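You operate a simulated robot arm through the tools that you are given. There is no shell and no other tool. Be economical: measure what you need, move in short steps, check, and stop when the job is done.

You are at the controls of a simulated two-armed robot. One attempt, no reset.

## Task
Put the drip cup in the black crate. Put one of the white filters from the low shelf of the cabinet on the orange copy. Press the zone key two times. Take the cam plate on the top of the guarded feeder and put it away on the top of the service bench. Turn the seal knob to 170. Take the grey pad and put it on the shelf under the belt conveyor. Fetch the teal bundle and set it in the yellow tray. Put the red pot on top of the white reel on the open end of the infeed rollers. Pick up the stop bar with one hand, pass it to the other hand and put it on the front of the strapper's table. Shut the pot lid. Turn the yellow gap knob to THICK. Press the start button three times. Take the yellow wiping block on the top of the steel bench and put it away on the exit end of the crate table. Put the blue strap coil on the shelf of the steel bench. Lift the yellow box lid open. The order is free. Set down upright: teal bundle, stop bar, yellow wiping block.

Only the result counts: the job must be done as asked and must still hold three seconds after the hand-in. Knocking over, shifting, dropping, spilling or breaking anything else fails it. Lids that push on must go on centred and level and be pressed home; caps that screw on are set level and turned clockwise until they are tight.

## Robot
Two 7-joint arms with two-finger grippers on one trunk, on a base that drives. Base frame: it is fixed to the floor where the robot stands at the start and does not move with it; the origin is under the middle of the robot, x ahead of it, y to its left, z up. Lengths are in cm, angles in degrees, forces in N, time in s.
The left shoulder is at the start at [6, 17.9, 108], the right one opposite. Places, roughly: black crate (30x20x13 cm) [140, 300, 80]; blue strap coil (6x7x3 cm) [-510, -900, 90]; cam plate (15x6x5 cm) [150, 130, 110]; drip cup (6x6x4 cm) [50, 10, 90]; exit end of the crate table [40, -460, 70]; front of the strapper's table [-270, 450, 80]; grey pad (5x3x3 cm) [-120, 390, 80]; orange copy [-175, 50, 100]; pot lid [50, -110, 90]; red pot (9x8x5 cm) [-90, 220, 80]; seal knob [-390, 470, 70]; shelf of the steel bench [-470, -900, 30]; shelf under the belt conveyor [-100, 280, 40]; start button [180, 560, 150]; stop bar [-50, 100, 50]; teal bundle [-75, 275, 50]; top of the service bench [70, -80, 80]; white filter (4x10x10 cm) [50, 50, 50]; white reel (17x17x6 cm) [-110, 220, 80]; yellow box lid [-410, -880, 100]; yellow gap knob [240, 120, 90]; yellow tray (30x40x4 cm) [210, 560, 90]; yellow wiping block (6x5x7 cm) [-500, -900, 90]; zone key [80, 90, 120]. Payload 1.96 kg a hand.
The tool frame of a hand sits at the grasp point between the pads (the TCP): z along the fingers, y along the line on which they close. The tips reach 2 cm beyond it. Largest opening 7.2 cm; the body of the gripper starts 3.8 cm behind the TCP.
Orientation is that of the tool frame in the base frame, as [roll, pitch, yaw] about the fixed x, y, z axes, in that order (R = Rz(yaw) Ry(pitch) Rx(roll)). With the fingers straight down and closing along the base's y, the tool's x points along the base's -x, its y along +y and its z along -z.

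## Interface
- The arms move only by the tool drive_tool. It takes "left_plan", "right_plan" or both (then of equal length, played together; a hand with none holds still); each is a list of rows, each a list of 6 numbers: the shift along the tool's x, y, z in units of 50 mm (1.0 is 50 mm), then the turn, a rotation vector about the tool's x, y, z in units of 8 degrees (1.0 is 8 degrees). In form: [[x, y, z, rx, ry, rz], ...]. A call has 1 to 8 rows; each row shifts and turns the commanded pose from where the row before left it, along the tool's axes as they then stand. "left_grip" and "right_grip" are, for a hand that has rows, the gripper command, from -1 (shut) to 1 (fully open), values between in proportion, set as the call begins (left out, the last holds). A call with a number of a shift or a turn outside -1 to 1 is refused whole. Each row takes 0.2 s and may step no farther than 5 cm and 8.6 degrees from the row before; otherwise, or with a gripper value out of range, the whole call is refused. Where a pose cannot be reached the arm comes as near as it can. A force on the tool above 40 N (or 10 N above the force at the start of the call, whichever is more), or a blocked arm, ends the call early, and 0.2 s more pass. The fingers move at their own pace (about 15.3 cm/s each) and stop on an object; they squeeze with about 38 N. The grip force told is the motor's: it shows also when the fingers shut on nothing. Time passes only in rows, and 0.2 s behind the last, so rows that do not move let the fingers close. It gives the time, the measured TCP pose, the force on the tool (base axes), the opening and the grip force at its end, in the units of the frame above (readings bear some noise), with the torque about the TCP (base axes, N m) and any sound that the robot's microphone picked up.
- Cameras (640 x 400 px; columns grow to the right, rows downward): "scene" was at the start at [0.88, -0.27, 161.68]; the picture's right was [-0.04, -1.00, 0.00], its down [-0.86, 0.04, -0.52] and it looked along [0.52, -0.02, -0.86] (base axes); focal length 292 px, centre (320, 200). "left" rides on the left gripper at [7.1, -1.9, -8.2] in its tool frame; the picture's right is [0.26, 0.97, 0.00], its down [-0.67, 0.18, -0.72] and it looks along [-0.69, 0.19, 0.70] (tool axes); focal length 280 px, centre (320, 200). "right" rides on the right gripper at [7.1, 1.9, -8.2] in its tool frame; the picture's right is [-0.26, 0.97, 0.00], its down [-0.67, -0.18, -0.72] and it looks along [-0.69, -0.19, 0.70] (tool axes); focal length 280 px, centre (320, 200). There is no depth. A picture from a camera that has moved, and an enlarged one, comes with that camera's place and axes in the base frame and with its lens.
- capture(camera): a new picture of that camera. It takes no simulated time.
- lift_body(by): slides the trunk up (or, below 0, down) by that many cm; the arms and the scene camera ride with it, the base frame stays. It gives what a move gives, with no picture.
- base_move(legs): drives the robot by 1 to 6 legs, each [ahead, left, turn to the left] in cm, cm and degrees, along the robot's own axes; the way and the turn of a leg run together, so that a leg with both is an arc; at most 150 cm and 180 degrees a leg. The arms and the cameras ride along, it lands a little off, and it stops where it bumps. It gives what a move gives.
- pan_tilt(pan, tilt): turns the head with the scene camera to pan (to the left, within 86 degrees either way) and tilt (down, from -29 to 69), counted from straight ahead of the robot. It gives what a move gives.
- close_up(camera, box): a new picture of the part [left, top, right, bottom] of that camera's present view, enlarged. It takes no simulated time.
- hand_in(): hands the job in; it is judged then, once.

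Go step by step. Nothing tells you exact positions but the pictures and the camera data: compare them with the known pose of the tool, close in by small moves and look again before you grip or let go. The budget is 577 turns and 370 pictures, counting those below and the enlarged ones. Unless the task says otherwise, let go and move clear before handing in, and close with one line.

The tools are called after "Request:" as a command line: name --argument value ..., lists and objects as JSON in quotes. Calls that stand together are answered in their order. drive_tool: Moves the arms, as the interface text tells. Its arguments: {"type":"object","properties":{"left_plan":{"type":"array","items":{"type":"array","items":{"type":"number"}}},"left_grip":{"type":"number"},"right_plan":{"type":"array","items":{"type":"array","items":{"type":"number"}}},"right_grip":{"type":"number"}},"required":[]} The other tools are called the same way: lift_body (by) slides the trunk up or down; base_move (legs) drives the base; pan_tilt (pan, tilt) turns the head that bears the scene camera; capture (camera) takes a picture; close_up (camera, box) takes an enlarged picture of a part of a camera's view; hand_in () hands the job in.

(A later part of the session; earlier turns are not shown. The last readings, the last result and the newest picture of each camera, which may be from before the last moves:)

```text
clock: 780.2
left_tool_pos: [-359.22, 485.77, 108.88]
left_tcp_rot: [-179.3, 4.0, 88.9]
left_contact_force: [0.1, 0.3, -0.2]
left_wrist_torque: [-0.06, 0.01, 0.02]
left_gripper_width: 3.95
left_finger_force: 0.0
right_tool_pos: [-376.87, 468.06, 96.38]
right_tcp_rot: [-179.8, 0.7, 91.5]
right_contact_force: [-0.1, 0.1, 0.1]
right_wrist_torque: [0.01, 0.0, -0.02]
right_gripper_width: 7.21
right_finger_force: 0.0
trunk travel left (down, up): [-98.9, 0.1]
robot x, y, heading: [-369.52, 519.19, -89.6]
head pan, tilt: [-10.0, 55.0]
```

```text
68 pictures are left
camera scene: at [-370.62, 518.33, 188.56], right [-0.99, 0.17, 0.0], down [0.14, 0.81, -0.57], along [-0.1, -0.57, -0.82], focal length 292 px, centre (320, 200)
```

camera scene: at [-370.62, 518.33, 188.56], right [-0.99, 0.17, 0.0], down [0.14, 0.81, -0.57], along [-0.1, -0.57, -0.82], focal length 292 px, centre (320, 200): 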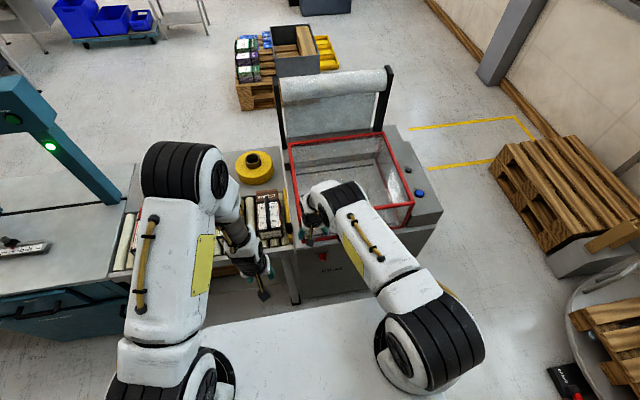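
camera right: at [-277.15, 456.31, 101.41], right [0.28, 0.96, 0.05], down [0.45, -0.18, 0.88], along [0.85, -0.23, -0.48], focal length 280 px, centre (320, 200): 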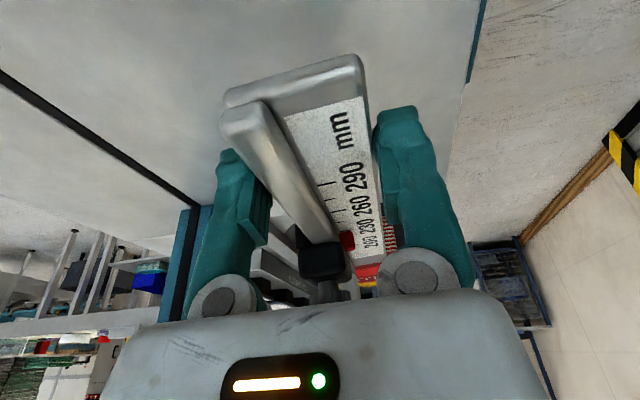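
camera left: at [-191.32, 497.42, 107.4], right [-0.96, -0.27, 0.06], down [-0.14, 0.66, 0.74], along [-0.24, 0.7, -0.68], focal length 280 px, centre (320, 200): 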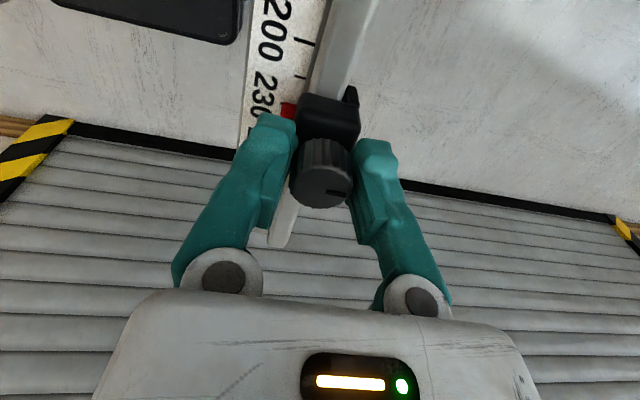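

The sealer is here. Retracting the right hand and lowering the trunk to see the sealer's front panel.

Request:
drive_tool --right_plan '[[0.8, 0, -0.2, 0, 0, 0], [0.8, 0, -0.2, 0, 0, 0], [0.6, 0, 0, 0, 0, 0]]'

Request:
base_move --legs '[[-15, -10, 0]]'

Request:
lift_body --by -35

Request:
pan_tilt --pan -5 --tilt 48

Request:
capture --camera "scene"

```text
clock: 781.0
left_tool_pos: [-359.16, 485.61, 108.98]
left_tcp_rot: [-179.3, 4.0, 88.9]
left_contact_force: [0.1, -0.3, -0.5]
left_wrist_torque: [0.03, -0.01, 0.0]
left_gripper_width: 3.97
left_finger_force: 0.1
right_tool_pos: [-377.34, 479.27, 98.28]
right_tcp_rot: [-179.8, 0.8, 91.5]
right_contact_force: [-0.2, -0.2, -1.0]
right_wrist_torque: [-0.01, 0.0, -0.02]
right_gripper_width: 7.18
right_finger_force: 0.1
trunk travel left (down, up): [-98.9, 0.1]
robot x, y, heading: [-369.52, 519.38, -89.8]
head pan, tilt: [-10.0, 55.0]
```

```text
clock: 782.5
left_tool_pos: [-368.99, 500.22, 108.81]
left_tcp_rot: [-179.2, 3.9, 88.8]
left_contact_force: [0.4, 0.1, -0.1]
left_wrist_torque: [0.05, -0.01, 0.03]
left_gripper_width: 3.95
left_finger_force: 0.0
right_tool_pos: [-387.32, 493.99, 98.19]
right_tcp_rot: [-179.7, 0.6, 91.3]
right_contact_force: [0.5, 0.8, 0.0]
right_wrist_torque: [0.01, 0.01, 0.0]
right_gripper_width: 7.2
right_finger_force: 0.1
trunk travel left (down, up): [-98.9, 0.1]
robot x, y, heading: [-379.23, 534.58, -90.2]
head pan, tilt: [-10.0, 55.0]
```

```text
clock: 785.9
left_tool_pos: [-369.08, 500.64, 73.9]
left_tcp_rot: [-179.2, 3.9, 88.8]
left_contact_force: [0.3, -0.5, -0.4]
left_wrist_torque: [-0.01, 0.01, 0.01]
left_gripper_width: 3.94
left_finger_force: 0.0
right_tool_pos: [-387.32, 493.99, 63.12]
right_tcp_rot: [-179.8, 0.8, 91.4]
right_contact_force: [0.1, 0.3, 0.1]
right_wrist_torque: [0.0, -0.01, 0.03]
right_gripper_width: 7.21
right_finger_force: 0.0
trunk travel left (down, up): [-63.9, 35.1]
robot x, y, heading: [-379.32, 534.15, -90.0]
head pan, tilt: [-10.0, 55.0]
```

```text
clock: 786.6
left_tool_pos: [-369.03, 500.55, 73.9]
left_tcp_rot: [-179.3, 4.0, 88.8]
left_contact_force: [-0.2, -0.1, 0.6]
left_wrist_torque: [-0.02, 0.01, 0.0]
left_gripper_width: 3.96
left_finger_force: 0.1
right_tool_pos: [-387.3, 494.11, 63.12]
right_tcp_rot: [-179.8, 0.7, 91.4]
right_contact_force: [-1.3, 0.3, 0.0]
right_wrist_torque: [0.0, -0.01, -0.03]
right_gripper_width: 7.2
right_finger_force: 0.0
trunk travel left (down, up): [-63.9, 35.1]
robot x, y, heading: [-379.06, 534.28, -89.9]
head pan, tilt: [-5.0, 48.0]
```

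```text
67 pictures are left
camera scene: at [-379.92, 532.44, 154.47], right [-1.0, 0.09, 0.0], down [0.07, 0.74, -0.67], along [-0.06, -0.67, -0.74], focal length 292 px, centre (320, 200)
```

scene: 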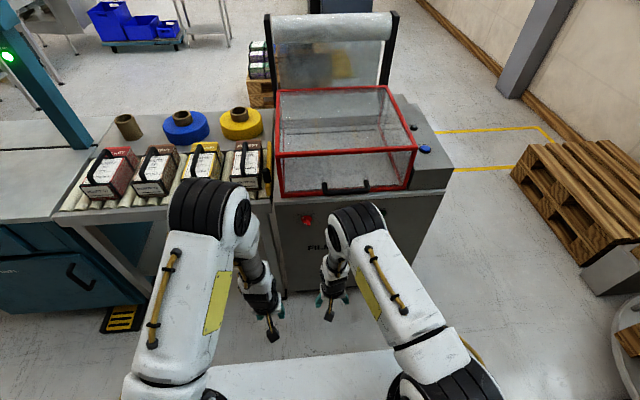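

Request:
capture --camera "right"

```text
66 pictures are left
camera right: at [-385.45, 501.31, 71.15], right [0.97, -0.24, 0.0], down [-0.16, -0.67, 0.72], along [-0.17, -0.7, -0.69], focal length 280 px, centre (320, 200)
```

right: 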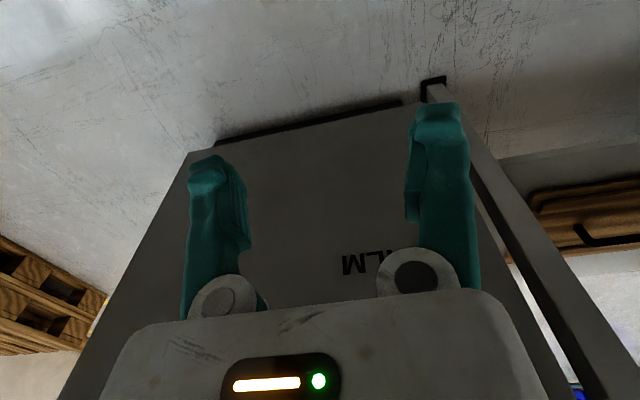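

Pitching the right hand forward to look at the panel.

Request:
drive_tool --right_plan '[[0, 0, 0, 0, -1, 0], [0, 0, 0, 0, -1, 0], [0, 0, 0, 0, -1, 0], [0, 0, 0, 0, -1, 0], [0, 0, 0, 0, -1, 0], [0, 0, 0, 0, -1, 0], [0, 0, 0, 0, -1, 0], [0, 0, 0, 0, -1, 0]]'

Request:
capture --camera "right"

```text
clock: 788.4
left_tool_pos: [-369.09, 500.55, 73.88]
left_tcp_rot: [-179.4, 4.0, 88.7]
left_contact_force: [0.5, -0.7, -0.2]
left_wrist_torque: [0.01, 0.03, 0.04]
left_gripper_width: 3.94
left_finger_force: 0.1
right_tool_pos: [-387.27, 494.0, 63.13]
right_tcp_rot: [-179.6, 64.9, 91.9]
right_contact_force: [0.0, 0.0, 0.2]
right_wrist_torque: [0.02, 0.02, -0.03]
right_gripper_width: 7.2
right_finger_force: 0.0
trunk travel left (down, up): [-63.9, 35.1]
robot x, y, heading: [-379.49, 534.05, -89.8]
head pan, tilt: [-5.0, 48.0]
```

```text
65 pictures are left
camera right: at [-385.61, 504.54, 60.12], right [0.97, -0.09, 0.23], down [-0.19, 0.36, 0.92], along [-0.16, -0.93, 0.33], focal length 280 px, centre (320, 200)
```

right: 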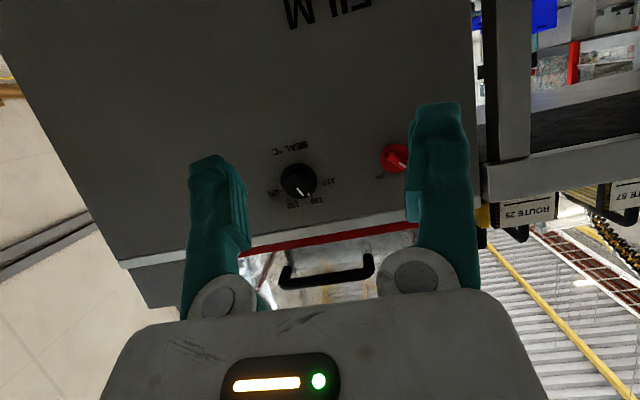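

The SEAL °C knob is visible. Zooming.

Request:
close_up --camera "right" --box '[250, 130, 350, 220]'

```text
4.44 times, centred on (300, 175) of right
camera zoom: at [-385.61, 504.54, 60.12], right [0.97, -0.09, 0.23], down [-0.19, 0.36, 0.92], along [-0.16, -0.93, 0.33], focal length 1246 px, centre (409, 311)
```

zoom: 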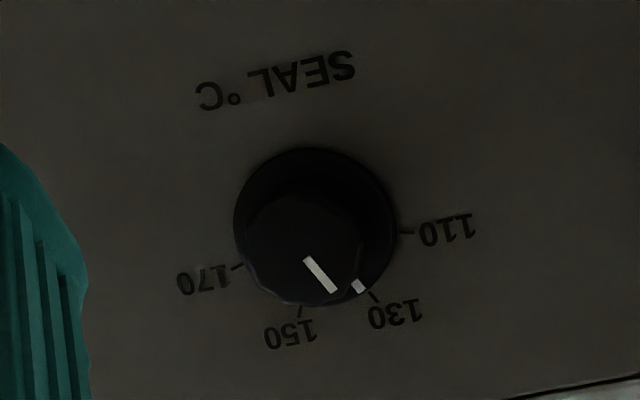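

Knob points at 130; it must turn about 97° clockwise to 170. I'll level the hand to horizontal, pre-rotate it 48° back, and align.

Request:
drive_tool --right_plan '[[0, 0, 0, 0, -1, 0], [0, 0, 0, 0, -1, 0], [0, 0, 0, 0, -1, 0], [-0.5, 0, 0, 0, 0, 0], [-0.5, 0, 0, 0, 0, 0], [0, -0.6, 0, 0, 0, 0], [0, -0.6, 0, 0, 0, 0], [0, 0, 0, 0, 0, 0]]'

Request:
base_move --legs '[[10, 0, 0]]'

Request:
capture --camera "right"

```text
clock: 790.2
left_tool_pos: [-369.07, 500.67, 73.89]
left_tcp_rot: [-179.2, 4.1, 88.8]
left_contact_force: [-0.8, 0.4, 0.5]
left_wrist_torque: [-0.01, 0.04, 0.01]
left_gripper_width: 3.95
left_finger_force: 0.0
right_tool_pos: [-393.43, 493.75, 68.19]
right_tcp_rot: [-169.4, 88.7, 102.2]
right_contact_force: [-0.5, -0.3, 0.4]
right_wrist_torque: [0.01, 0.02, 0.0]
right_gripper_width: 7.19
right_finger_force: 0.1
trunk travel left (down, up): [-63.9, 35.1]
robot x, y, heading: [-379.17, 534.12, -89.9]
head pan, tilt: [-5.0, 48.0]
```

```text
clock: 791.4
left_tool_pos: [-369.01, 490.38, 73.83]
left_tcp_rot: [-179.3, 4.0, 88.7]
left_contact_force: [-1.2, -0.3, -0.5]
left_wrist_torque: [0.01, -0.01, -0.01]
left_gripper_width: 3.96
left_finger_force: 0.1
right_tool_pos: [-393.42, 483.65, 68.09]
right_tcp_rot: [-171.1, 88.7, 100.4]
right_contact_force: [0.0, -0.1, -0.4]
right_wrist_torque: [-0.01, 0.0, -0.04]
right_gripper_width: 7.2
right_finger_force: 0.0
trunk travel left (down, up): [-63.9, 35.1]
robot x, y, heading: [-379.23, 524.19, -90.0]
head pan, tilt: [-5.0, 48.0]
```

```text
63 pictures are left
camera right: at [-391.69, 492.07, 61.21], right [0.97, 0.02, 0.26], down [-0.2, 0.7, 0.69], along [-0.17, -0.72, 0.67], focal length 280 px, centre (320, 200)
```

right: 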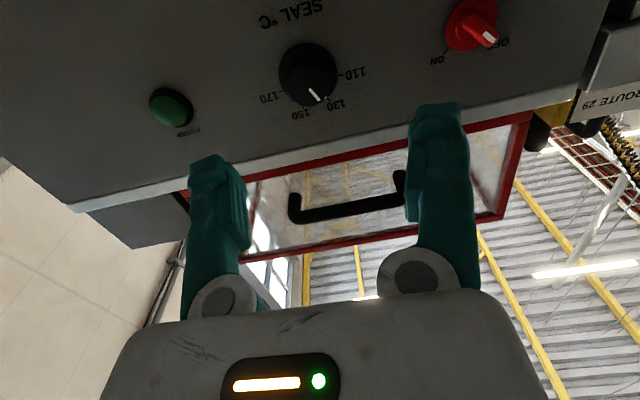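

Knob cap is at [-393.7, 472, 68.6]. Pre-rotating −48° and advancing most of the way.

Request:
drive_tool --right_plan '[[-0.1, -0.06, 0, 0, 0, -1], [0, 0, 0, 0, 0, -1], [0, 0, 0, 0, 0, -1], [0, 0, 0, 0, 0, -1], [0, 0, 0, 0, 0, -1], [0, 0, 0, 0, 0, -1], [0, 0, 0.7, 0, 0, 0], [0, 0, 0.6, 0, 0, 0]]'

Request:
capture --camera "right"

```text
clock: 793.2
left_tool_pos: [-369.21, 490.42, 73.84]
left_tcp_rot: [-179.3, 4.0, 88.7]
left_contact_force: [-0.5, -1.0, 0.1]
left_wrist_torque: [0.0, 0.04, 0.01]
left_gripper_width: 3.96
left_finger_force: 0.1
right_tool_pos: [-393.64, 477.07, 68.57]
right_tcp_rot: [-91.8, 41.7, -179.9]
right_contact_force: [-0.1, -1.1, 1.0]
right_wrist_torque: [-0.01, 0.06, -0.02]
right_gripper_width: 7.19
right_finger_force: 0.0
trunk travel left (down, up): [-63.9, 35.1]
robot x, y, heading: [-379.39, 524.21, -90.1]
head pan, tilt: [-5.0, 48.0]
```

```text
62 pictures are left
camera right: at [-397.79, 485.38, 62.51], right [0.84, 0.03, -0.55], down [0.37, 0.71, 0.6], along [0.41, -0.7, 0.58], focal length 280 px, centre (320, 200)
```

right: 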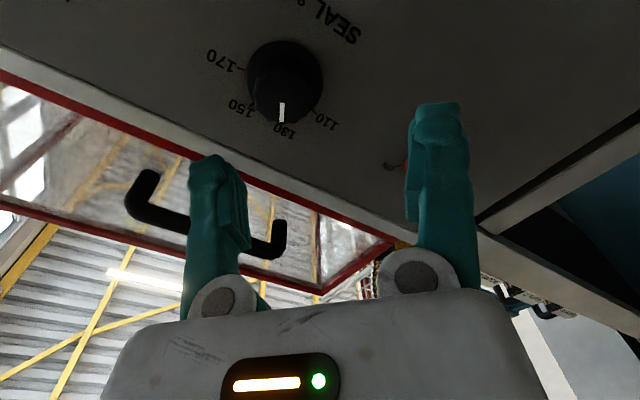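

The knob is about 1.6 cm further right; correcting and advancing onto it.

Request:
drive_tool --right_plan '[[0.24, -0.21, 0, 0, 0, 0], [0, 0, 0.4, 0, 0, 0], [0, 0, 0, 0, 0, 0]]'

Request:
capture --camera "right"

```text
clock: 794.0
left_tool_pos: [-369.19, 490.52, 73.91]
left_tcp_rot: [-179.3, 4.0, 88.6]
left_contact_force: [0.6, 0.5, 0.1]
left_wrist_torque: [0.04, -0.01, 0.02]
left_gripper_width: 3.96
left_finger_force: 0.1
right_tool_pos: [-395.19, 475.16, 68.5]
right_tcp_rot: [-91.8, 41.8, -179.9]
right_contact_force: [-0.3, -0.2, -0.1]
right_wrist_torque: [-0.01, 0.02, 0.02]
right_gripper_width: 7.2
right_finger_force: 0.1
trunk travel left (down, up): [-63.9, 35.1]
robot x, y, heading: [-379.65, 524.31, -90.2]
head pan, tilt: [-5.0, 48.0]
```

```text
61 pictures are left
camera right: at [-399.32, 483.43, 62.44], right [0.84, 0.03, -0.55], down [0.36, 0.71, 0.6], along [0.41, -0.7, 0.58], focal length 280 px, centre (320, 200)
```

right: 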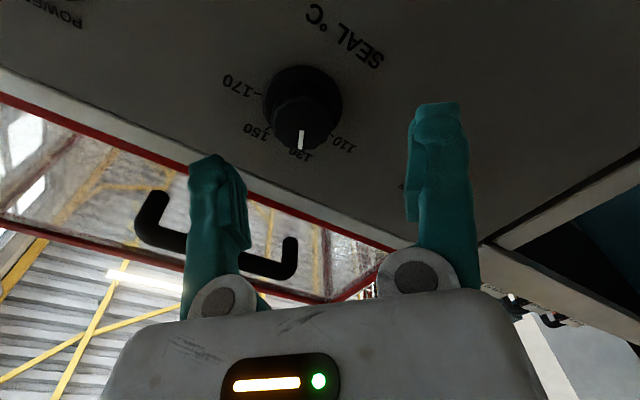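

Request:
drive_tool --right_plan '[[0.1, -0.08, 0.25, 0, 0, 0], [0, 0, 0.22, 0, 0, 0], [0, 0, 0, 0, 0, 0]]'

Request:
drive_tool --right_plan '[[0, 0, 0, 0, 0, 0], [0, 0, 0, 0, 0, 0], [0, 0, 0, 0, 0, 0]]' --right_grip -1

Request:
capture --camera "right"

```text
clock: 794.8
left_tool_pos: [-369.16, 490.51, 73.91]
left_tcp_rot: [-179.3, 4.0, 88.7]
left_contact_force: [-0.1, -0.3, -0.3]
left_wrist_torque: [-0.01, 0.03, 0.0]
left_gripper_width: 3.97
left_finger_force: 0.2
right_tool_pos: [-395.81, 472.82, 68.53]
right_tcp_rot: [-91.7, 41.7, -179.7]
right_contact_force: [0.7, 0.8, -0.1]
right_wrist_torque: [-0.01, 0.0, -0.02]
right_gripper_width: 7.2
right_finger_force: 0.0
trunk travel left (down, up): [-63.9, 35.1]
robot x, y, heading: [-379.23, 524.17, -89.9]
head pan, tilt: [-5.0, 48.0]
```

```text
clock: 795.6
left_tool_pos: [-369.15, 490.36, 73.9]
left_tcp_rot: [-179.2, 4.0, 88.7]
left_contact_force: [-0.3, -0.4, 0.3]
left_wrist_torque: [-0.01, -0.02, 0.03]
left_gripper_width: 3.96
left_finger_force: 0.1
right_tool_pos: [-395.86, 472.81, 68.46]
right_tcp_rot: [-91.7, 41.8, -179.9]
right_contact_force: [0.1, -0.2, 0.7]
right_wrist_torque: [-0.03, 0.02, 0.03]
right_gripper_width: 0.0
right_finger_force: 29.8
trunk travel left (down, up): [-63.9, 35.1]
robot x, y, heading: [-379.47, 524.28, -90.1]
head pan, tilt: [-5.0, 48.0]
```

```text
60 pictures are left
camera right: at [-399.89, 481.01, 62.4], right [0.84, 0.03, -0.54], down [0.36, 0.71, 0.6], along [0.41, -0.7, 0.58], focal length 280 px, centre (320, 200)
```

right: 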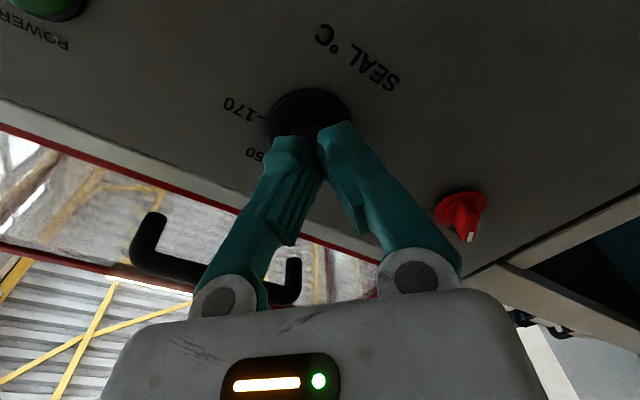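

The knob is deeper than estimated but aligned. Opening, advancing 2.6 cm, closing again.

Request:
drive_tool --right_plan '[[0, 0, -0.2, 0, 0, 0], [0, 0, 0, 0, 0, 0], [0.03, -0.03, 0.35, 0, 0, 0], [0, 0, 0.35, 0, 0, 0], [0, 0, 0, 0, 0, 0]]' --right_grip 1

Request:
drive_tool --right_plan '[[0, 0, 0, 0, 0, 0], [0, 0, 0, 0, 0, 0], [0, 0, 0, 0, 0, 0]]' --right_grip -1

Request:
capture --camera "right"

```text
clock: 796.8
left_tool_pos: [-369.12, 490.38, 73.86]
left_tcp_rot: [-179.3, 4.0, 88.7]
left_contact_force: [0.3, -0.3, -0.2]
left_wrist_torque: [0.01, -0.01, -0.01]
left_gripper_width: 3.94
left_finger_force: 0.1
right_tool_pos: [-396.02, 470.3, 68.3]
right_tcp_rot: [-91.6, 41.8, -179.9]
right_contact_force: [-0.5, -0.8, -0.3]
right_wrist_torque: [0.02, 0.01, 0.02]
right_gripper_width: 7.21
right_finger_force: 0.0
trunk travel left (down, up): [-63.9, 35.1]
robot x, y, heading: [-379.25, 524.7, -90.1]
head pan, tilt: [-5.0, 48.0]
```

```text
clock: 797.6
left_tool_pos: [-369.14, 490.47, 73.89]
left_tcp_rot: [-179.3, 4.0, 88.6]
left_contact_force: [-0.1, -0.5, 0.3]
left_wrist_torque: [-0.02, -0.01, 0.02]
left_gripper_width: 3.95
left_finger_force: 0.1
right_tool_pos: [-395.95, 470.36, 68.31]
right_tcp_rot: [-91.6, 41.8, -179.9]
right_contact_force: [0.0, -0.2, -0.1]
right_wrist_torque: [0.01, -0.02, 0.0]
right_gripper_width: 0.03
right_finger_force: 29.6
trunk travel left (down, up): [-63.9, 35.1]
robot x, y, heading: [-378.83, 524.04, -90.1]
head pan, tilt: [-5.0, 48.0]
```

```text
59 pictures are left
camera right: at [-400.04, 478.56, 62.3], right [0.84, 0.03, -0.54], down [0.36, 0.71, 0.6], along [0.41, -0.7, 0.58], focal length 280 px, centre (320, 200)
```

right: 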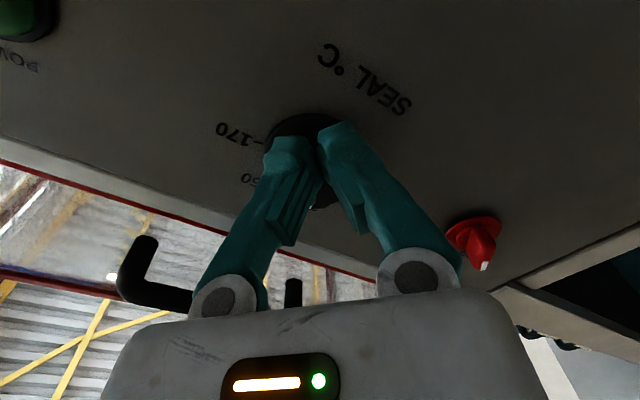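

Triangulating the last views, the knob is at [-394.6, 463.6, 70.6] — deeper and higher. Opening, shifting, and advancing.

Request:
drive_tool --right_plan '[[0, 0, -0.3, 0, 0, 0], [-0.5, -0.14, 0, 0, 0, 0], [0, 0, 0.4, 0, 0, 0], [0, 0, 0, 0, 0, 0]]' --right_grip 1

Request:
capture --camera "right"

```text
clock: 798.6
left_tool_pos: [-369.19, 490.41, 73.93]
left_tcp_rot: [-179.3, 4.0, 88.6]
left_contact_force: [0.2, 0.3, 0.5]
left_wrist_torque: [0.03, 0.01, -0.01]
left_gripper_width: 3.97
left_finger_force: 0.1
right_tool_pos: [-394.49, 469.86, 70.61]
right_tcp_rot: [-91.7, 41.7, -179.9]
right_contact_force: [-0.5, -0.4, -0.5]
right_wrist_torque: [0.0, 0.02, -0.03]
right_gripper_width: 7.19
right_finger_force: 0.1
trunk travel left (down, up): [-63.9, 35.1]
robot x, y, heading: [-379.06, 524.39, -90.1]
head pan, tilt: [-5.0, 48.0]
```

```text
58 pictures are left
camera right: at [-398.64, 478.13, 64.49], right [0.84, 0.03, -0.55], down [0.36, 0.71, 0.6], along [0.41, -0.7, 0.58], focal length 280 px, centre (320, 200)
```

right: 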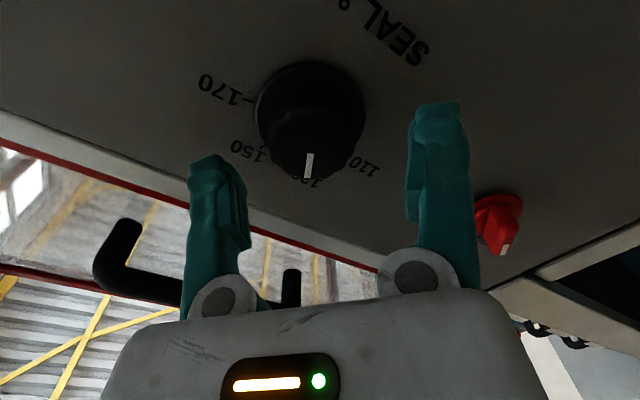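

Well aligned now. Advancing 3.6 cm and gripping.

Request:
drive_tool --right_plan '[[0, 0, 0.35, 0, 0, 0], [0, 0, 0.35, 0, 0, 0], [0, 0, 0, 0, 0, 0]]'

Request:
drive_tool --right_plan '[[0, 0, 0, 0, 0, 0], [0, 0, 0, 0, 0, 0], [0, 0, 0, 0, 0, 0]]' --right_grip -1

```text
clock: 799.2
left_tool_pos: [-369.15, 490.53, 73.99]
left_tcp_rot: [-179.4, 4.1, 88.7]
left_contact_force: [-0.6, -0.5, -0.3]
left_wrist_torque: [0.05, -0.03, -0.01]
left_gripper_width: 3.93
left_finger_force: 0.2
right_tool_pos: [-394.61, 467.25, 70.34]
right_tcp_rot: [-91.3, 41.7, -179.6]
right_contact_force: [4.6, 32.5, 20.2]
right_wrist_torque: [-1.41, 0.42, -0.85]
right_gripper_width: 7.21
right_finger_force: 0.2
trunk travel left (down, up): [-63.9, 35.1]
robot x, y, heading: [-379.5, 524.63, -90.5]
head pan, tilt: [-5.0, 48.0]
stopped in row 3 (right hand): the force on the tool passed its limit at 66 N (the readings are from after the stop); the commanded pose is now the measured one
```

```text
clock: 799.7
left_tool_pos: [-369.23, 491.02, 74.1]
left_tcp_rot: [-179.1, 4.4, 88.7]
left_contact_force: [-0.7, 0.4, 0.2]
left_wrist_torque: [0.0, 0.03, -0.03]
left_gripper_width: 3.97
left_finger_force: 0.2
right_tool_pos: [-394.88, 467.84, 70.44]
right_tcp_rot: [-91.2, 41.5, 179.8]
right_contact_force: [-3.7, 32.8, 19.4]
right_wrist_torque: [-1.43, 0.02, -0.98]
right_gripper_width: 3.74
right_finger_force: 39.8
trunk travel left (down, up): [-63.9, 35.1]
robot x, y, heading: [-378.99, 524.39, -90.6]
head pan, tilt: [-5.0, 48.0]
stopped in row 2 (right hand): the force on the tool passed its limit at 62 N (the readings are from after the stop); the commanded pose is now the measured one
```

Knob gripped (3.7 cm). Relieving the push slightly and turning clockwise.

Request:
drive_tool --right_plan '[[0, 0, -0.06, 0, 0, 0], [0, 0, 0, 0, 0, 1], [0, 0, 0, 0, 0, 1], [0, 0, 0, 0, 0, 1], [0, 0, 0, 0, 0, 1], [0, 0, 0, 0, 0, 1], [0, 0, 0, 0, 0, 1]]'

Request:
capture --camera "right"

```text
clock: 801.3
left_tool_pos: [-369.34, 490.79, 74.16]
left_tcp_rot: [-179.4, 4.3, 88.6]
left_contact_force: [-0.3, 0.2, -0.9]
left_wrist_torque: [0.02, -0.01, 0.01]
left_gripper_width: 3.93
left_finger_force: 0.1
right_tool_pos: [-394.84, 468.02, 70.5]
right_tcp_rot: [-174.5, 88.9, 96.3]
right_contact_force: [-19.5, 10.9, 27.3]
right_wrist_torque: [-0.7, 0.0, -0.58]
right_gripper_width: 3.72
right_finger_force: 40.5
trunk travel left (down, up): [-63.9, 35.1]
robot x, y, heading: [-379.43, 524.2, -90.3]
head pan, tilt: [-5.0, 48.0]
```

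```text
57 pictures are left
camera right: at [-393.05, 476.25, 63.38], right [0.97, 0.01, 0.26], down [-0.19, 0.7, 0.69], along [-0.18, -0.71, 0.68], focal length 280 px, centre (320, 200)
```

right: 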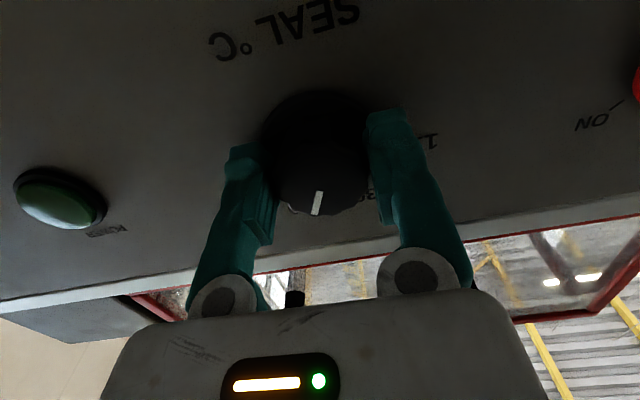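

It turned with the hand to about 150. Another 48°.

Request:
drive_tool --right_plan '[[0, 0, 0, 0, 0, 1], [0, 0, 0, 0, 0, 1], [0, 0, 0, 0, 0, 1], [0, 0, 0, 0, 0, 1], [0, 0, 0, 0, 0, 1], [0, 0, 0, 0, 0, 1], [0, 0, 0, 0, 0, 0.2]]'

Request:
drive_tool --right_plan '[[0, 0, 0, 0, 0, 0], [0, 0, 0, 0, 0, 0], [0, 0, -0.7, 0, 0, 0], [0, 0, -0.8, 0, 0, 0], [0, 0, 0, 0, 0, -1], [0, 0, 0, 0, 0, -1], [0, 0, 0, 0, 0, -1], [0, 0, 0, 0, 0, -1]]' --right_grip 1

Request:
close_up --camera "right" --box '[200, 40, 440, 200]'

```text
clock: 802.9
left_tool_pos: [-369.08, 490.76, 73.98]
left_tcp_rot: [-179.2, 4.2, 88.7]
left_contact_force: [-0.5, 0.0, 0.1]
left_wrist_torque: [0.02, 0.03, -0.03]
left_gripper_width: 3.97
left_finger_force: 0.1
right_tool_pos: [-394.47, 467.95, 70.22]
right_tcp_rot: [91.8, 40.5, 2.3]
right_contact_force: [6.5, 16.3, 8.0]
right_wrist_torque: [-0.61, 0.52, 0.11]
right_gripper_width: 3.68
right_finger_force: 40.6
trunk travel left (down, up): [-63.9, 35.1]
robot x, y, heading: [-379.3, 524.18, -89.8]
head pan, tilt: [-5.0, 48.0]
```

```text
clock: 804.7
left_tool_pos: [-369.21, 490.51, 74.07]
left_tcp_rot: [-179.2, 4.0, 88.6]
left_contact_force: [0.2, 0.2, 0.6]
left_wrist_torque: [-0.01, -0.01, 0.03]
left_gripper_width: 3.97
left_finger_force: 0.0
right_tool_pos: [-394.73, 475.11, 70.21]
right_tcp_rot: [94.7, 72.7, 5.5]
right_contact_force: [0.7, 0.0, -0.9]
right_wrist_torque: [-0.02, 0.03, 0.0]
right_gripper_width: 7.19
right_finger_force: 0.0
trunk travel left (down, up): [-63.9, 35.1]
robot x, y, heading: [-379.54, 523.99, -90.2]
head pan, tilt: [-5.0, 48.0]
```

```text
2.50 times, centred on (320, 120) of right
camera zoom: at [-391.02, 483.58, 64.23], right [0.84, 0.0, 0.54], down [-0.39, 0.69, 0.61], along [-0.37, -0.72, 0.59], focal length 701 px, centre (320, 400)
```

zoom: 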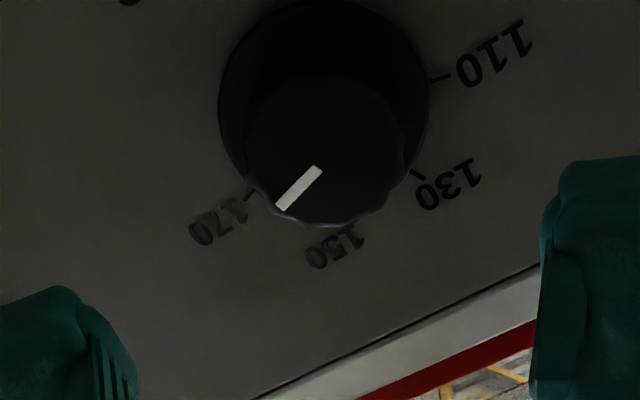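

The pointer overshoots 170 by roughly 8°. Regripping and turning back 8°.

Request:
drive_tool --right_plan '[[0, 0, 0.7, 0, 0, 0], [0, 0, 0.75, 0, 0, 0], [0, 0, 0, 0, 0, 0]]'

Request:
drive_tool --right_plan '[[0, 0, 0, 0, 0, 0], [0, 0, 0, 0, 0, 0], [0, 0, 0, 0, 0, 0]]' --right_grip -1

Request:
drive_tool --right_plan '[[0, 0, 0, 0, 0, -0.5], [0, 0, 0, 0, 0, -0.5], [0, 0, 0, 0, 0, 0]]'

Request:
drive_tool --right_plan '[[0, 0, 0, 0, 0, 0], [0, 0, 0, 0, 0, 0], [0, 0, -0.7, 0, 0, 0], [0, 0, -0.8, 0, 0, 0], [0, 0, -0.8, 0, 0, -1], [0, 0, 0, 0, 0, -0.5]]' --right_grip 1

Request:
close_up --camera "right" --box '[220, 30, 420, 170]'

```text
clock: 805.5
left_tool_pos: [-369.32, 490.58, 73.96]
left_tcp_rot: [-179.3, 4.0, 88.6]
left_contact_force: [0.5, 0.7, -0.9]
left_wrist_torque: [0.02, 0.0, -0.02]
left_gripper_width: 3.97
left_finger_force: 0.0
right_tool_pos: [-394.85, 467.86, 70.07]
right_tcp_rot: [94.8, 72.6, 5.3]
right_contact_force: [-0.6, 0.8, 0.7]
right_wrist_torque: [-0.03, -0.02, 0.04]
right_gripper_width: 7.2
right_finger_force: 0.0
trunk travel left (down, up): [-63.9, 35.1]
robot x, y, heading: [-379.61, 524.01, -90.1]
head pan, tilt: [-5.0, 48.0]
```

```text
clock: 806.3
left_tool_pos: [-369.21, 490.47, 73.93]
left_tcp_rot: [-179.3, 4.1, 88.6]
left_contact_force: [0.1, 0.2, -0.4]
left_wrist_torque: [-0.02, 0.01, 0.02]
left_gripper_width: 3.96
left_finger_force: 0.1
right_tool_pos: [-394.77, 467.95, 69.9]
right_tcp_rot: [94.6, 72.6, 5.4]
right_contact_force: [-0.1, -1.8, 0.1]
right_wrist_torque: [0.07, -0.03, -0.01]
right_gripper_width: 3.64
right_finger_force: 40.2
trunk travel left (down, up): [-63.9, 35.1]
robot x, y, heading: [-379.46, 524.49, -90.3]
head pan, tilt: [-5.0, 48.0]
```

```text
clock: 807.1
left_tool_pos: [-369.3, 490.4, 73.79]
left_tcp_rot: [-179.3, 3.9, 88.6]
left_contact_force: [-0.3, 0.7, -0.1]
left_wrist_torque: [0.02, 0.01, -0.01]
left_gripper_width: 3.96
left_finger_force: 0.0
right_tool_pos: [-394.94, 468.11, 70.01]
right_tcp_rot: [99.4, 80.5, 10.1]
right_contact_force: [-3.1, 2.8, -7.0]
right_wrist_torque: [-0.53, 0.0, -0.19]
right_gripper_width: 3.65
right_finger_force: 40.4
trunk travel left (down, up): [-63.9, 35.1]
robot x, y, heading: [-379.07, 524.58, -90.3]
head pan, tilt: [-5.0, 48.0]
```

```text
clock: 808.5
left_tool_pos: [-369.21, 490.49, 73.87]
left_tcp_rot: [-179.2, 4.1, 88.6]
left_contact_force: [-0.5, 1.0, 0.2]
left_wrist_torque: [0.01, -0.01, 0.01]
left_gripper_width: 3.97
left_finger_force: 0.1
right_tool_pos: [-394.98, 479.35, 70.33]
right_tcp_rot: [-117.7, 86.9, 153.2]
right_contact_force: [0.5, -0.3, -0.2]
right_wrist_torque: [0.01, 0.03, 0.0]
right_gripper_width: 7.19
right_finger_force: 0.0
trunk travel left (down, up): [-63.9, 35.1]
robot x, y, heading: [-379.27, 524.67, -90.1]
head pan, tilt: [-5.0, 48.0]
```

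```text
2.86 times, centred on (320, 100) of right
camera zoom: at [-393.47, 487.78, 63.33], right [0.98, 0.01, 0.22], down [-0.16, 0.7, 0.7], along [-0.14, -0.72, 0.68], focal length 801 px, centre (320, 486)
```

zoom: 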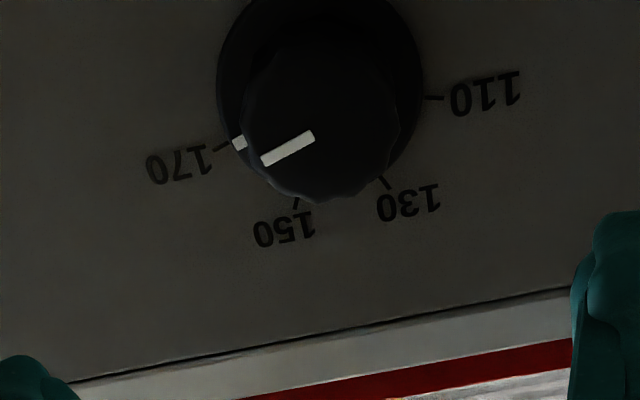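

The knob's index sits exactly at 170. Next the grey pad, which lies on the conveyor's west side; resetting the right wrist, raising, and checking the gap at the sealer's end.

Request:
drive_tool --right_plan '[[0, 0, 0, 0, 1, 0], [0, 0, 0, 0, 1, 0], [0, 0, 0, 0, 1, 0], [0, 0, 0, 0, 1, 0], [0, 0, 0, 0, 1, 0], [0, 0, 0, 0, 1, 0], [0, 0, 0, 0, 1, 0], [0, 0, 0, 0, 1, 0]]'

Request:
lift_body --by 32

Request:
base_move --legs '[[0, -55, 0]]'

Request:
pan_tilt --pan -30 --tilt 50

Request:
capture --camera "scene"

```text
clock: 810.3
left_tool_pos: [-369.32, 490.4, 74.03]
left_tcp_rot: [-179.3, 4.0, 88.6]
left_contact_force: [-0.1, 0.2, -0.4]
left_wrist_torque: [-0.05, -0.01, 0.02]
left_gripper_width: 3.95
left_finger_force: 0.0
right_tool_pos: [-394.96, 479.55, 70.37]
right_tcp_rot: [-177.1, 24.5, 92.3]
right_contact_force: [-0.1, -0.1, 0.1]
right_wrist_torque: [0.03, 0.01, 0.0]
right_gripper_width: 7.22
right_finger_force: 0.0
trunk travel left (down, up): [-63.9, 35.1]
robot x, y, heading: [-379.41, 524.34, -90.3]
head pan, tilt: [-5.0, 48.0]
```

```text
clock: 813.5
left_tool_pos: [-369.26, 490.55, 105.83]
left_tcp_rot: [-179.3, 4.0, 88.7]
left_contact_force: [0.2, -0.1, -0.2]
left_wrist_torque: [-0.04, 0.0, 0.03]
left_gripper_width: 3.98
left_finger_force: 0.1
right_tool_pos: [-395.02, 479.46, 102.37]
right_tcp_rot: [-177.0, 24.5, 92.2]
right_contact_force: [-0.1, 0.1, 0.9]
right_wrist_torque: [0.0, 0.0, -0.01]
right_gripper_width: 7.21
right_finger_force: 0.0
trunk travel left (down, up): [-95.9, 3.1]
robot x, y, heading: [-379.2, 524.25, -90.3]
head pan, tilt: [-5.0, 48.0]
```

```text
clock: 816.6
left_tool_pos: [-423.84, 490.71, 105.69]
left_tcp_rot: [-179.2, 3.9, 88.5]
left_contact_force: [0.1, 0.1, -0.7]
left_wrist_torque: [-0.01, -0.03, -0.02]
left_gripper_width: 3.96
left_finger_force: 0.1
right_tool_pos: [-449.59, 479.68, 102.44]
right_tcp_rot: [-176.9, 24.7, 92.1]
right_contact_force: [-0.3, 0.1, 0.8]
right_wrist_torque: [0.03, 0.0, -0.02]
right_gripper_width: 7.24
right_finger_force: 0.0
trunk travel left (down, up): [-95.9, 3.1]
robot x, y, heading: [-433.89, 524.36, -90.4]
head pan, tilt: [-5.0, 48.0]
```

```text
clock: 817.5
left_tool_pos: [-423.84, 490.65, 105.97]
left_tcp_rot: [-179.3, 4.0, 88.6]
left_contact_force: [-0.5, 0.4, 0.6]
left_wrist_torque: [0.02, 0.02, 0.02]
left_gripper_width: 3.97
left_finger_force: 0.0
right_tool_pos: [-449.64, 479.58, 102.39]
right_tcp_rot: [-177.1, 24.6, 92.2]
right_contact_force: [0.9, -0.4, -0.7]
right_wrist_torque: [0.0, 0.05, 0.02]
right_gripper_width: 7.18
right_finger_force: 0.1
trunk travel left (down, up): [-95.9, 3.1]
robot x, y, heading: [-433.79, 524.77, -90.3]
head pan, tilt: [-30.0, 50.0]
```

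```text
54 pictures are left
camera scene: at [-437.79, 523.86, 186.21], right [-0.86, 0.5, 0.0], down [0.39, 0.66, -0.64], along [-0.32, -0.56, -0.77], focal length 292 px, centre (320, 200)
```

scene: 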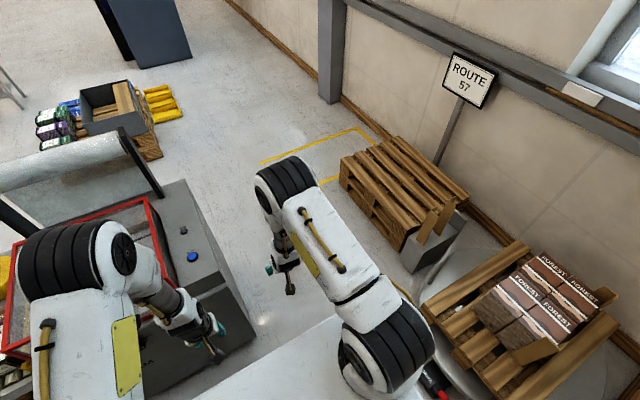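

The gap at the sealer's end is about 95 cm wide. Driving through and round to the conveyor's west side.

Request:
base_move --legs '[[26, -44, 0.3], [150, 0, 0], [22, 0, 0], [0, 150, 0], [0, 140, 0]]'

Request:
base_move --legs '[[0, 0, 90]]'

Request:
pan_tilt --pan 15 --tilt 40

Request:
capture --camera "scene"

```text
clock: 842.4
left_tool_pos: [-177.33, 299.23, 105.85]
left_tcp_rot: [-179.2, 3.9, 90.4]
left_contact_force: [0.2, 0.5, -0.6]
left_wrist_torque: [0.0, -0.01, 0.0]
left_gripper_width: 3.95
left_finger_force: 0.1
right_tool_pos: [-202.59, 287.28, 102.42]
right_tcp_rot: [-177.1, 24.6, 94.1]
right_contact_force: [-0.5, -0.2, 0.1]
right_wrist_torque: [-0.01, 0.01, 0.01]
right_gripper_width: 7.21
right_finger_force: 0.1
trunk travel left (down, up): [-95.9, 3.1]
robot x, y, heading: [-188.21, 332.39, -88.1]
head pan, tilt: [-30.0, 50.0]
```

```text
clock: 846.6
left_tool_pos: [-155.04, 344.17, 106.04]
left_tcp_rot: [-179.3, 4.1, -179.4]
left_contact_force: [0.9, 0.4, -0.5]
left_wrist_torque: [0.01, 0.0, -0.04]
left_gripper_width: 3.96
left_finger_force: 0.0
right_tool_pos: [-143.0, 318.72, 102.49]
right_tcp_rot: [-177.1, 24.5, -175.7]
right_contact_force: [0.3, 0.1, -1.2]
right_wrist_torque: [0.02, 0.02, -0.05]
right_gripper_width: 7.2
right_finger_force: 0.0
trunk travel left (down, up): [-95.9, 3.1]
robot x, y, heading: [-188.39, 332.62, 1.7]
head pan, tilt: [-30.0, 50.0]
```

```text
clock: 847.7
left_tool_pos: [-155.11, 343.97, 105.86]
left_tcp_rot: [-179.3, 4.0, -179.3]
left_contact_force: [-0.3, -0.8, -0.2]
left_wrist_torque: [-0.01, 0.0, -0.01]
left_gripper_width: 3.95
left_finger_force: 0.1
right_tool_pos: [-143.02, 318.64, 102.31]
right_tcp_rot: [-177.0, 24.4, -175.7]
right_contact_force: [-0.1, 0.1, 0.2]
right_wrist_torque: [0.01, -0.02, 0.0]
right_gripper_width: 7.21
right_finger_force: 0.1
trunk travel left (down, up): [-95.9, 3.1]
robot x, y, heading: [-188.54, 332.88, 1.9]
head pan, tilt: [15.0, 40.0]
```

```text
53 pictures are left
camera scene: at [-186.22, 334.96, 187.62], right [0.29, -0.96, 0.0], down [-0.62, -0.19, -0.77], along [0.73, 0.22, -0.64], focal length 292 px, centre (320, 200)
```

scene: 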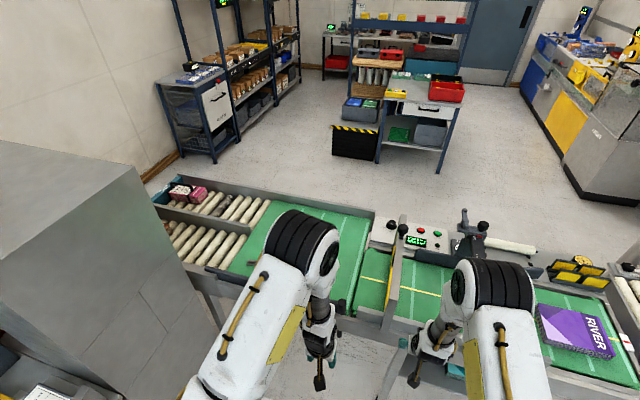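

Request:
close_up --camera "scene" --box '[150, 180, 370, 330]'

```text
2.67 times, centred on (260, 255) of scene
camera zoom: at [-186.22, 334.96, 187.62], right [0.29, -0.96, 0.0], down [-0.62, -0.19, -0.77], along [0.73, 0.22, -0.64], focal length 778 px, centre (480, 53)
```

zoom: 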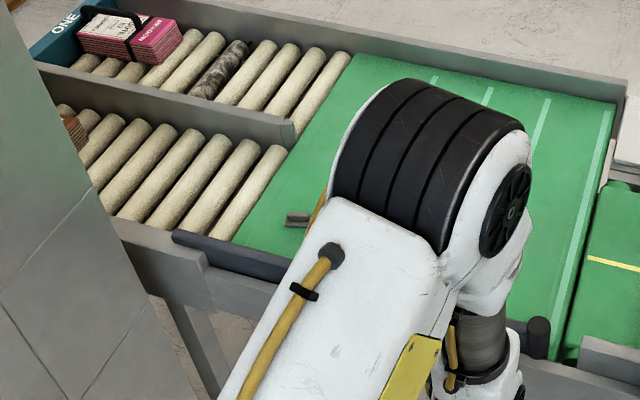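

The grey pad lies on the green belt at about [-115, 389, 81]. Moving so the left hand can reach it.

Request:
base_move --legs '[[33, 32, -1.9]]'

Request:
drive_tool --left_plan '[[-0.2, 0.7, 0, 0, 0, 0], [-0.2, 0.7, 0, 0, 0, 0], [-0.2, 0.7, 0, 0, 0, 0], [0, 0.5, 0, 0, 0, 0], [0, 0, 0, 0, 0, 0]]' --left_grip 1

Request:
capture --camera "left"

```text
clock: 849.3
left_tool_pos: [-142.84, 355.91, 105.78]
left_tcp_rot: [-179.2, 3.9, 179.8]
left_contact_force: [0.2, 0.4, -0.3]
left_wrist_torque: [-0.05, 0.07, -0.01]
left_gripper_width: 3.96
left_finger_force: 0.0
right_tool_pos: [-131.76, 329.29, 102.2]
right_tcp_rot: [-176.5, 23.6, -177.6]
right_contact_force: [-5.9, -21.7, 1.7]
right_wrist_torque: [-0.03, 0.25, -0.63]
right_gripper_width: 7.22
right_finger_force: 0.5
trunk travel left (down, up): [-95.9, 3.1]
robot x, y, heading: [-176.67, 344.64, 1.3]
head pan, tilt: [15.0, 40.0]
stopped in leg 1: the force on the tool passed its limit at 101 N (the readings are from after the stop); the commanded pose is now the measured one
```

```text
clock: 850.5
left_tool_pos: [-139.99, 368.69, 106.03]
left_tcp_rot: [-179.6, 4.0, 179.8]
left_contact_force: [-0.5, 0.4, 0.5]
left_wrist_torque: [0.02, -0.01, 0.0]
left_gripper_width: 7.18
left_finger_force: 0.1
right_tool_pos: [-131.9, 329.52, 102.21]
right_tcp_rot: [-177.0, 23.9, -177.4]
right_contact_force: [-5.4, -20.5, -5.3]
right_wrist_torque: [0.03, 0.06, -0.55]
right_gripper_width: 7.23
right_finger_force: 0.1
trunk travel left (down, up): [-95.9, 3.1]
robot x, y, heading: [-176.45, 344.95, 0.9]
head pan, tilt: [15.0, 40.0]
```

```text
51 pictures are left
camera left: at [-147.71, 366.9, 113.62], right [-0.26, 0.97, -0.03], down [0.62, 0.19, 0.76], along [0.74, 0.18, -0.65], focal length 280 px, centre (320, 200)
```

left: 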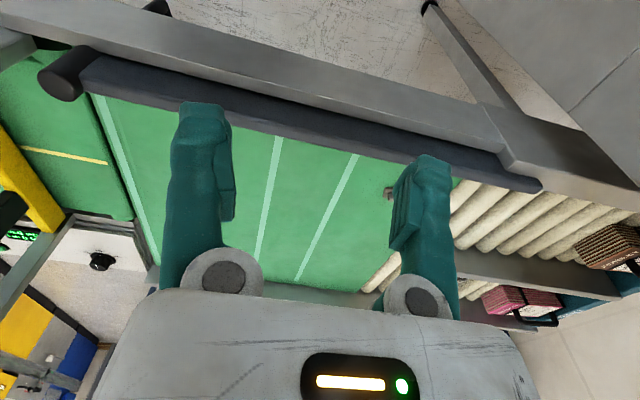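

The right hand struck a conveyor post. Retracting it back and checking it's free.

Request:
drive_tool --right_plan '[[0, -0.2, -0.1, 0, 0, 0], [0.6, -0.2, -0.3, 0, 0, 0], [0.8, 0, -0.4, 0, 0, 0], [0.5, 0, -0.4, 0, 0, 0]]'

Request:
capture --camera "scene"

```text
clock: 851.5
left_tool_pos: [-139.87, 369.23, 105.92]
left_tcp_rot: [-179.2, 4.0, 179.8]
left_contact_force: [-0.3, -0.1, 0.5]
left_wrist_torque: [0.0, 0.02, 0.01]
left_gripper_width: 7.22
left_finger_force: 0.2
right_tool_pos: [-142.83, 327.74, 104.0]
right_tcp_rot: [-176.7, 24.0, -177.2]
right_contact_force: [-0.7, -0.3, 0.0]
right_wrist_torque: [0.0, -0.01, 0.01]
right_gripper_width: 7.2
right_finger_force: 0.1
trunk travel left (down, up): [-95.9, 3.1]
robot x, y, heading: [-176.49, 345.32, 1.0]
head pan, tilt: [15.0, 40.0]
```

```text
50 pictures are left
camera scene: at [-174.31, 347.57, 187.62], right [0.28, -0.96, 0.0], down [-0.62, -0.18, -0.77], along [0.74, 0.21, -0.64], focal length 292 px, centre (320, 200)
```

scene: 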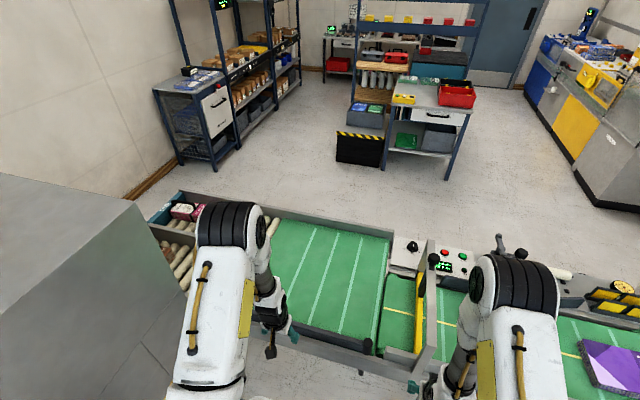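

I'll back off, turn 45°, and approach diagonally so the right arm stays clear of the conveyor portal.

Request:
base_move --legs '[[-12, 0, 0], [0, 0, 44], [26, -5, 0]]'

Request:
drive_tool --left_plan '[[-0.3, -0.7, 0, 0, 0, 0], [-0.3, -0.7, 0, 0, 0, 0], [-0.2, -0.7, 0, 0, 0, 0], [0, 0, 0, 0, 0, 0]]'

Request:
capture --camera "left"

```text
clock: 856.3
left_tool_pos: [-157.87, 401.09, 105.62]
left_tcp_rot: [-179.0, 2.8, -136.3]
left_contact_force: [-0.4, -0.5, -0.1]
left_wrist_torque: [0.1, -0.03, 0.0]
left_gripper_width: 7.19
left_finger_force: 0.1
right_tool_pos: [-131.02, 369.71, 104.08]
right_tcp_rot: [-176.8, 23.8, -133.6]
right_contact_force: [-0.7, 0.2, 0.3]
right_wrist_torque: [-0.01, 0.02, 0.02]
right_gripper_width: 7.17
right_finger_force: 0.1
trunk travel left (down, up): [-95.9, 3.1]
robot x, y, heading: [-167.71, 359.42, 44.7]
head pan, tilt: [15.0, 40.0]
stopped in leg 3: the force on the tool passed its limit at 49 N (the readings are from after the stop); the commanded pose is now the measured one
```

```text
clock: 857.3
left_tool_pos: [-147.69, 396.04, 106.07]
left_tcp_rot: [-179.0, 2.8, -136.2]
left_contact_force: [0.3, -0.2, 0.2]
left_wrist_torque: [-0.06, -0.02, 0.0]
left_gripper_width: 7.19
left_finger_force: 0.1
right_tool_pos: [-130.92, 369.65, 103.97]
right_tcp_rot: [-176.7, 23.9, -133.5]
right_contact_force: [-0.1, -0.1, 0.1]
right_wrist_torque: [-0.02, 0.02, 0.03]
right_gripper_width: 7.19
right_finger_force: 0.1
trunk travel left (down, up): [-95.9, 3.1]
robot x, y, heading: [-167.58, 359.04, 44.4]
head pan, tilt: [15.0, 40.0]
```

```text
49 pictures are left
camera left: at [-152.02, 389.7, 113.87], right [-0.86, 0.52, -0.03], down [0.33, 0.58, 0.74], along [0.4, 0.63, -0.67], focal length 280 px, centre (320, 200)
```

left: 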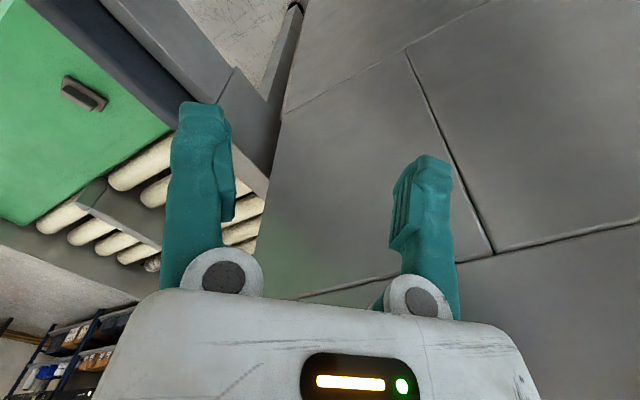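

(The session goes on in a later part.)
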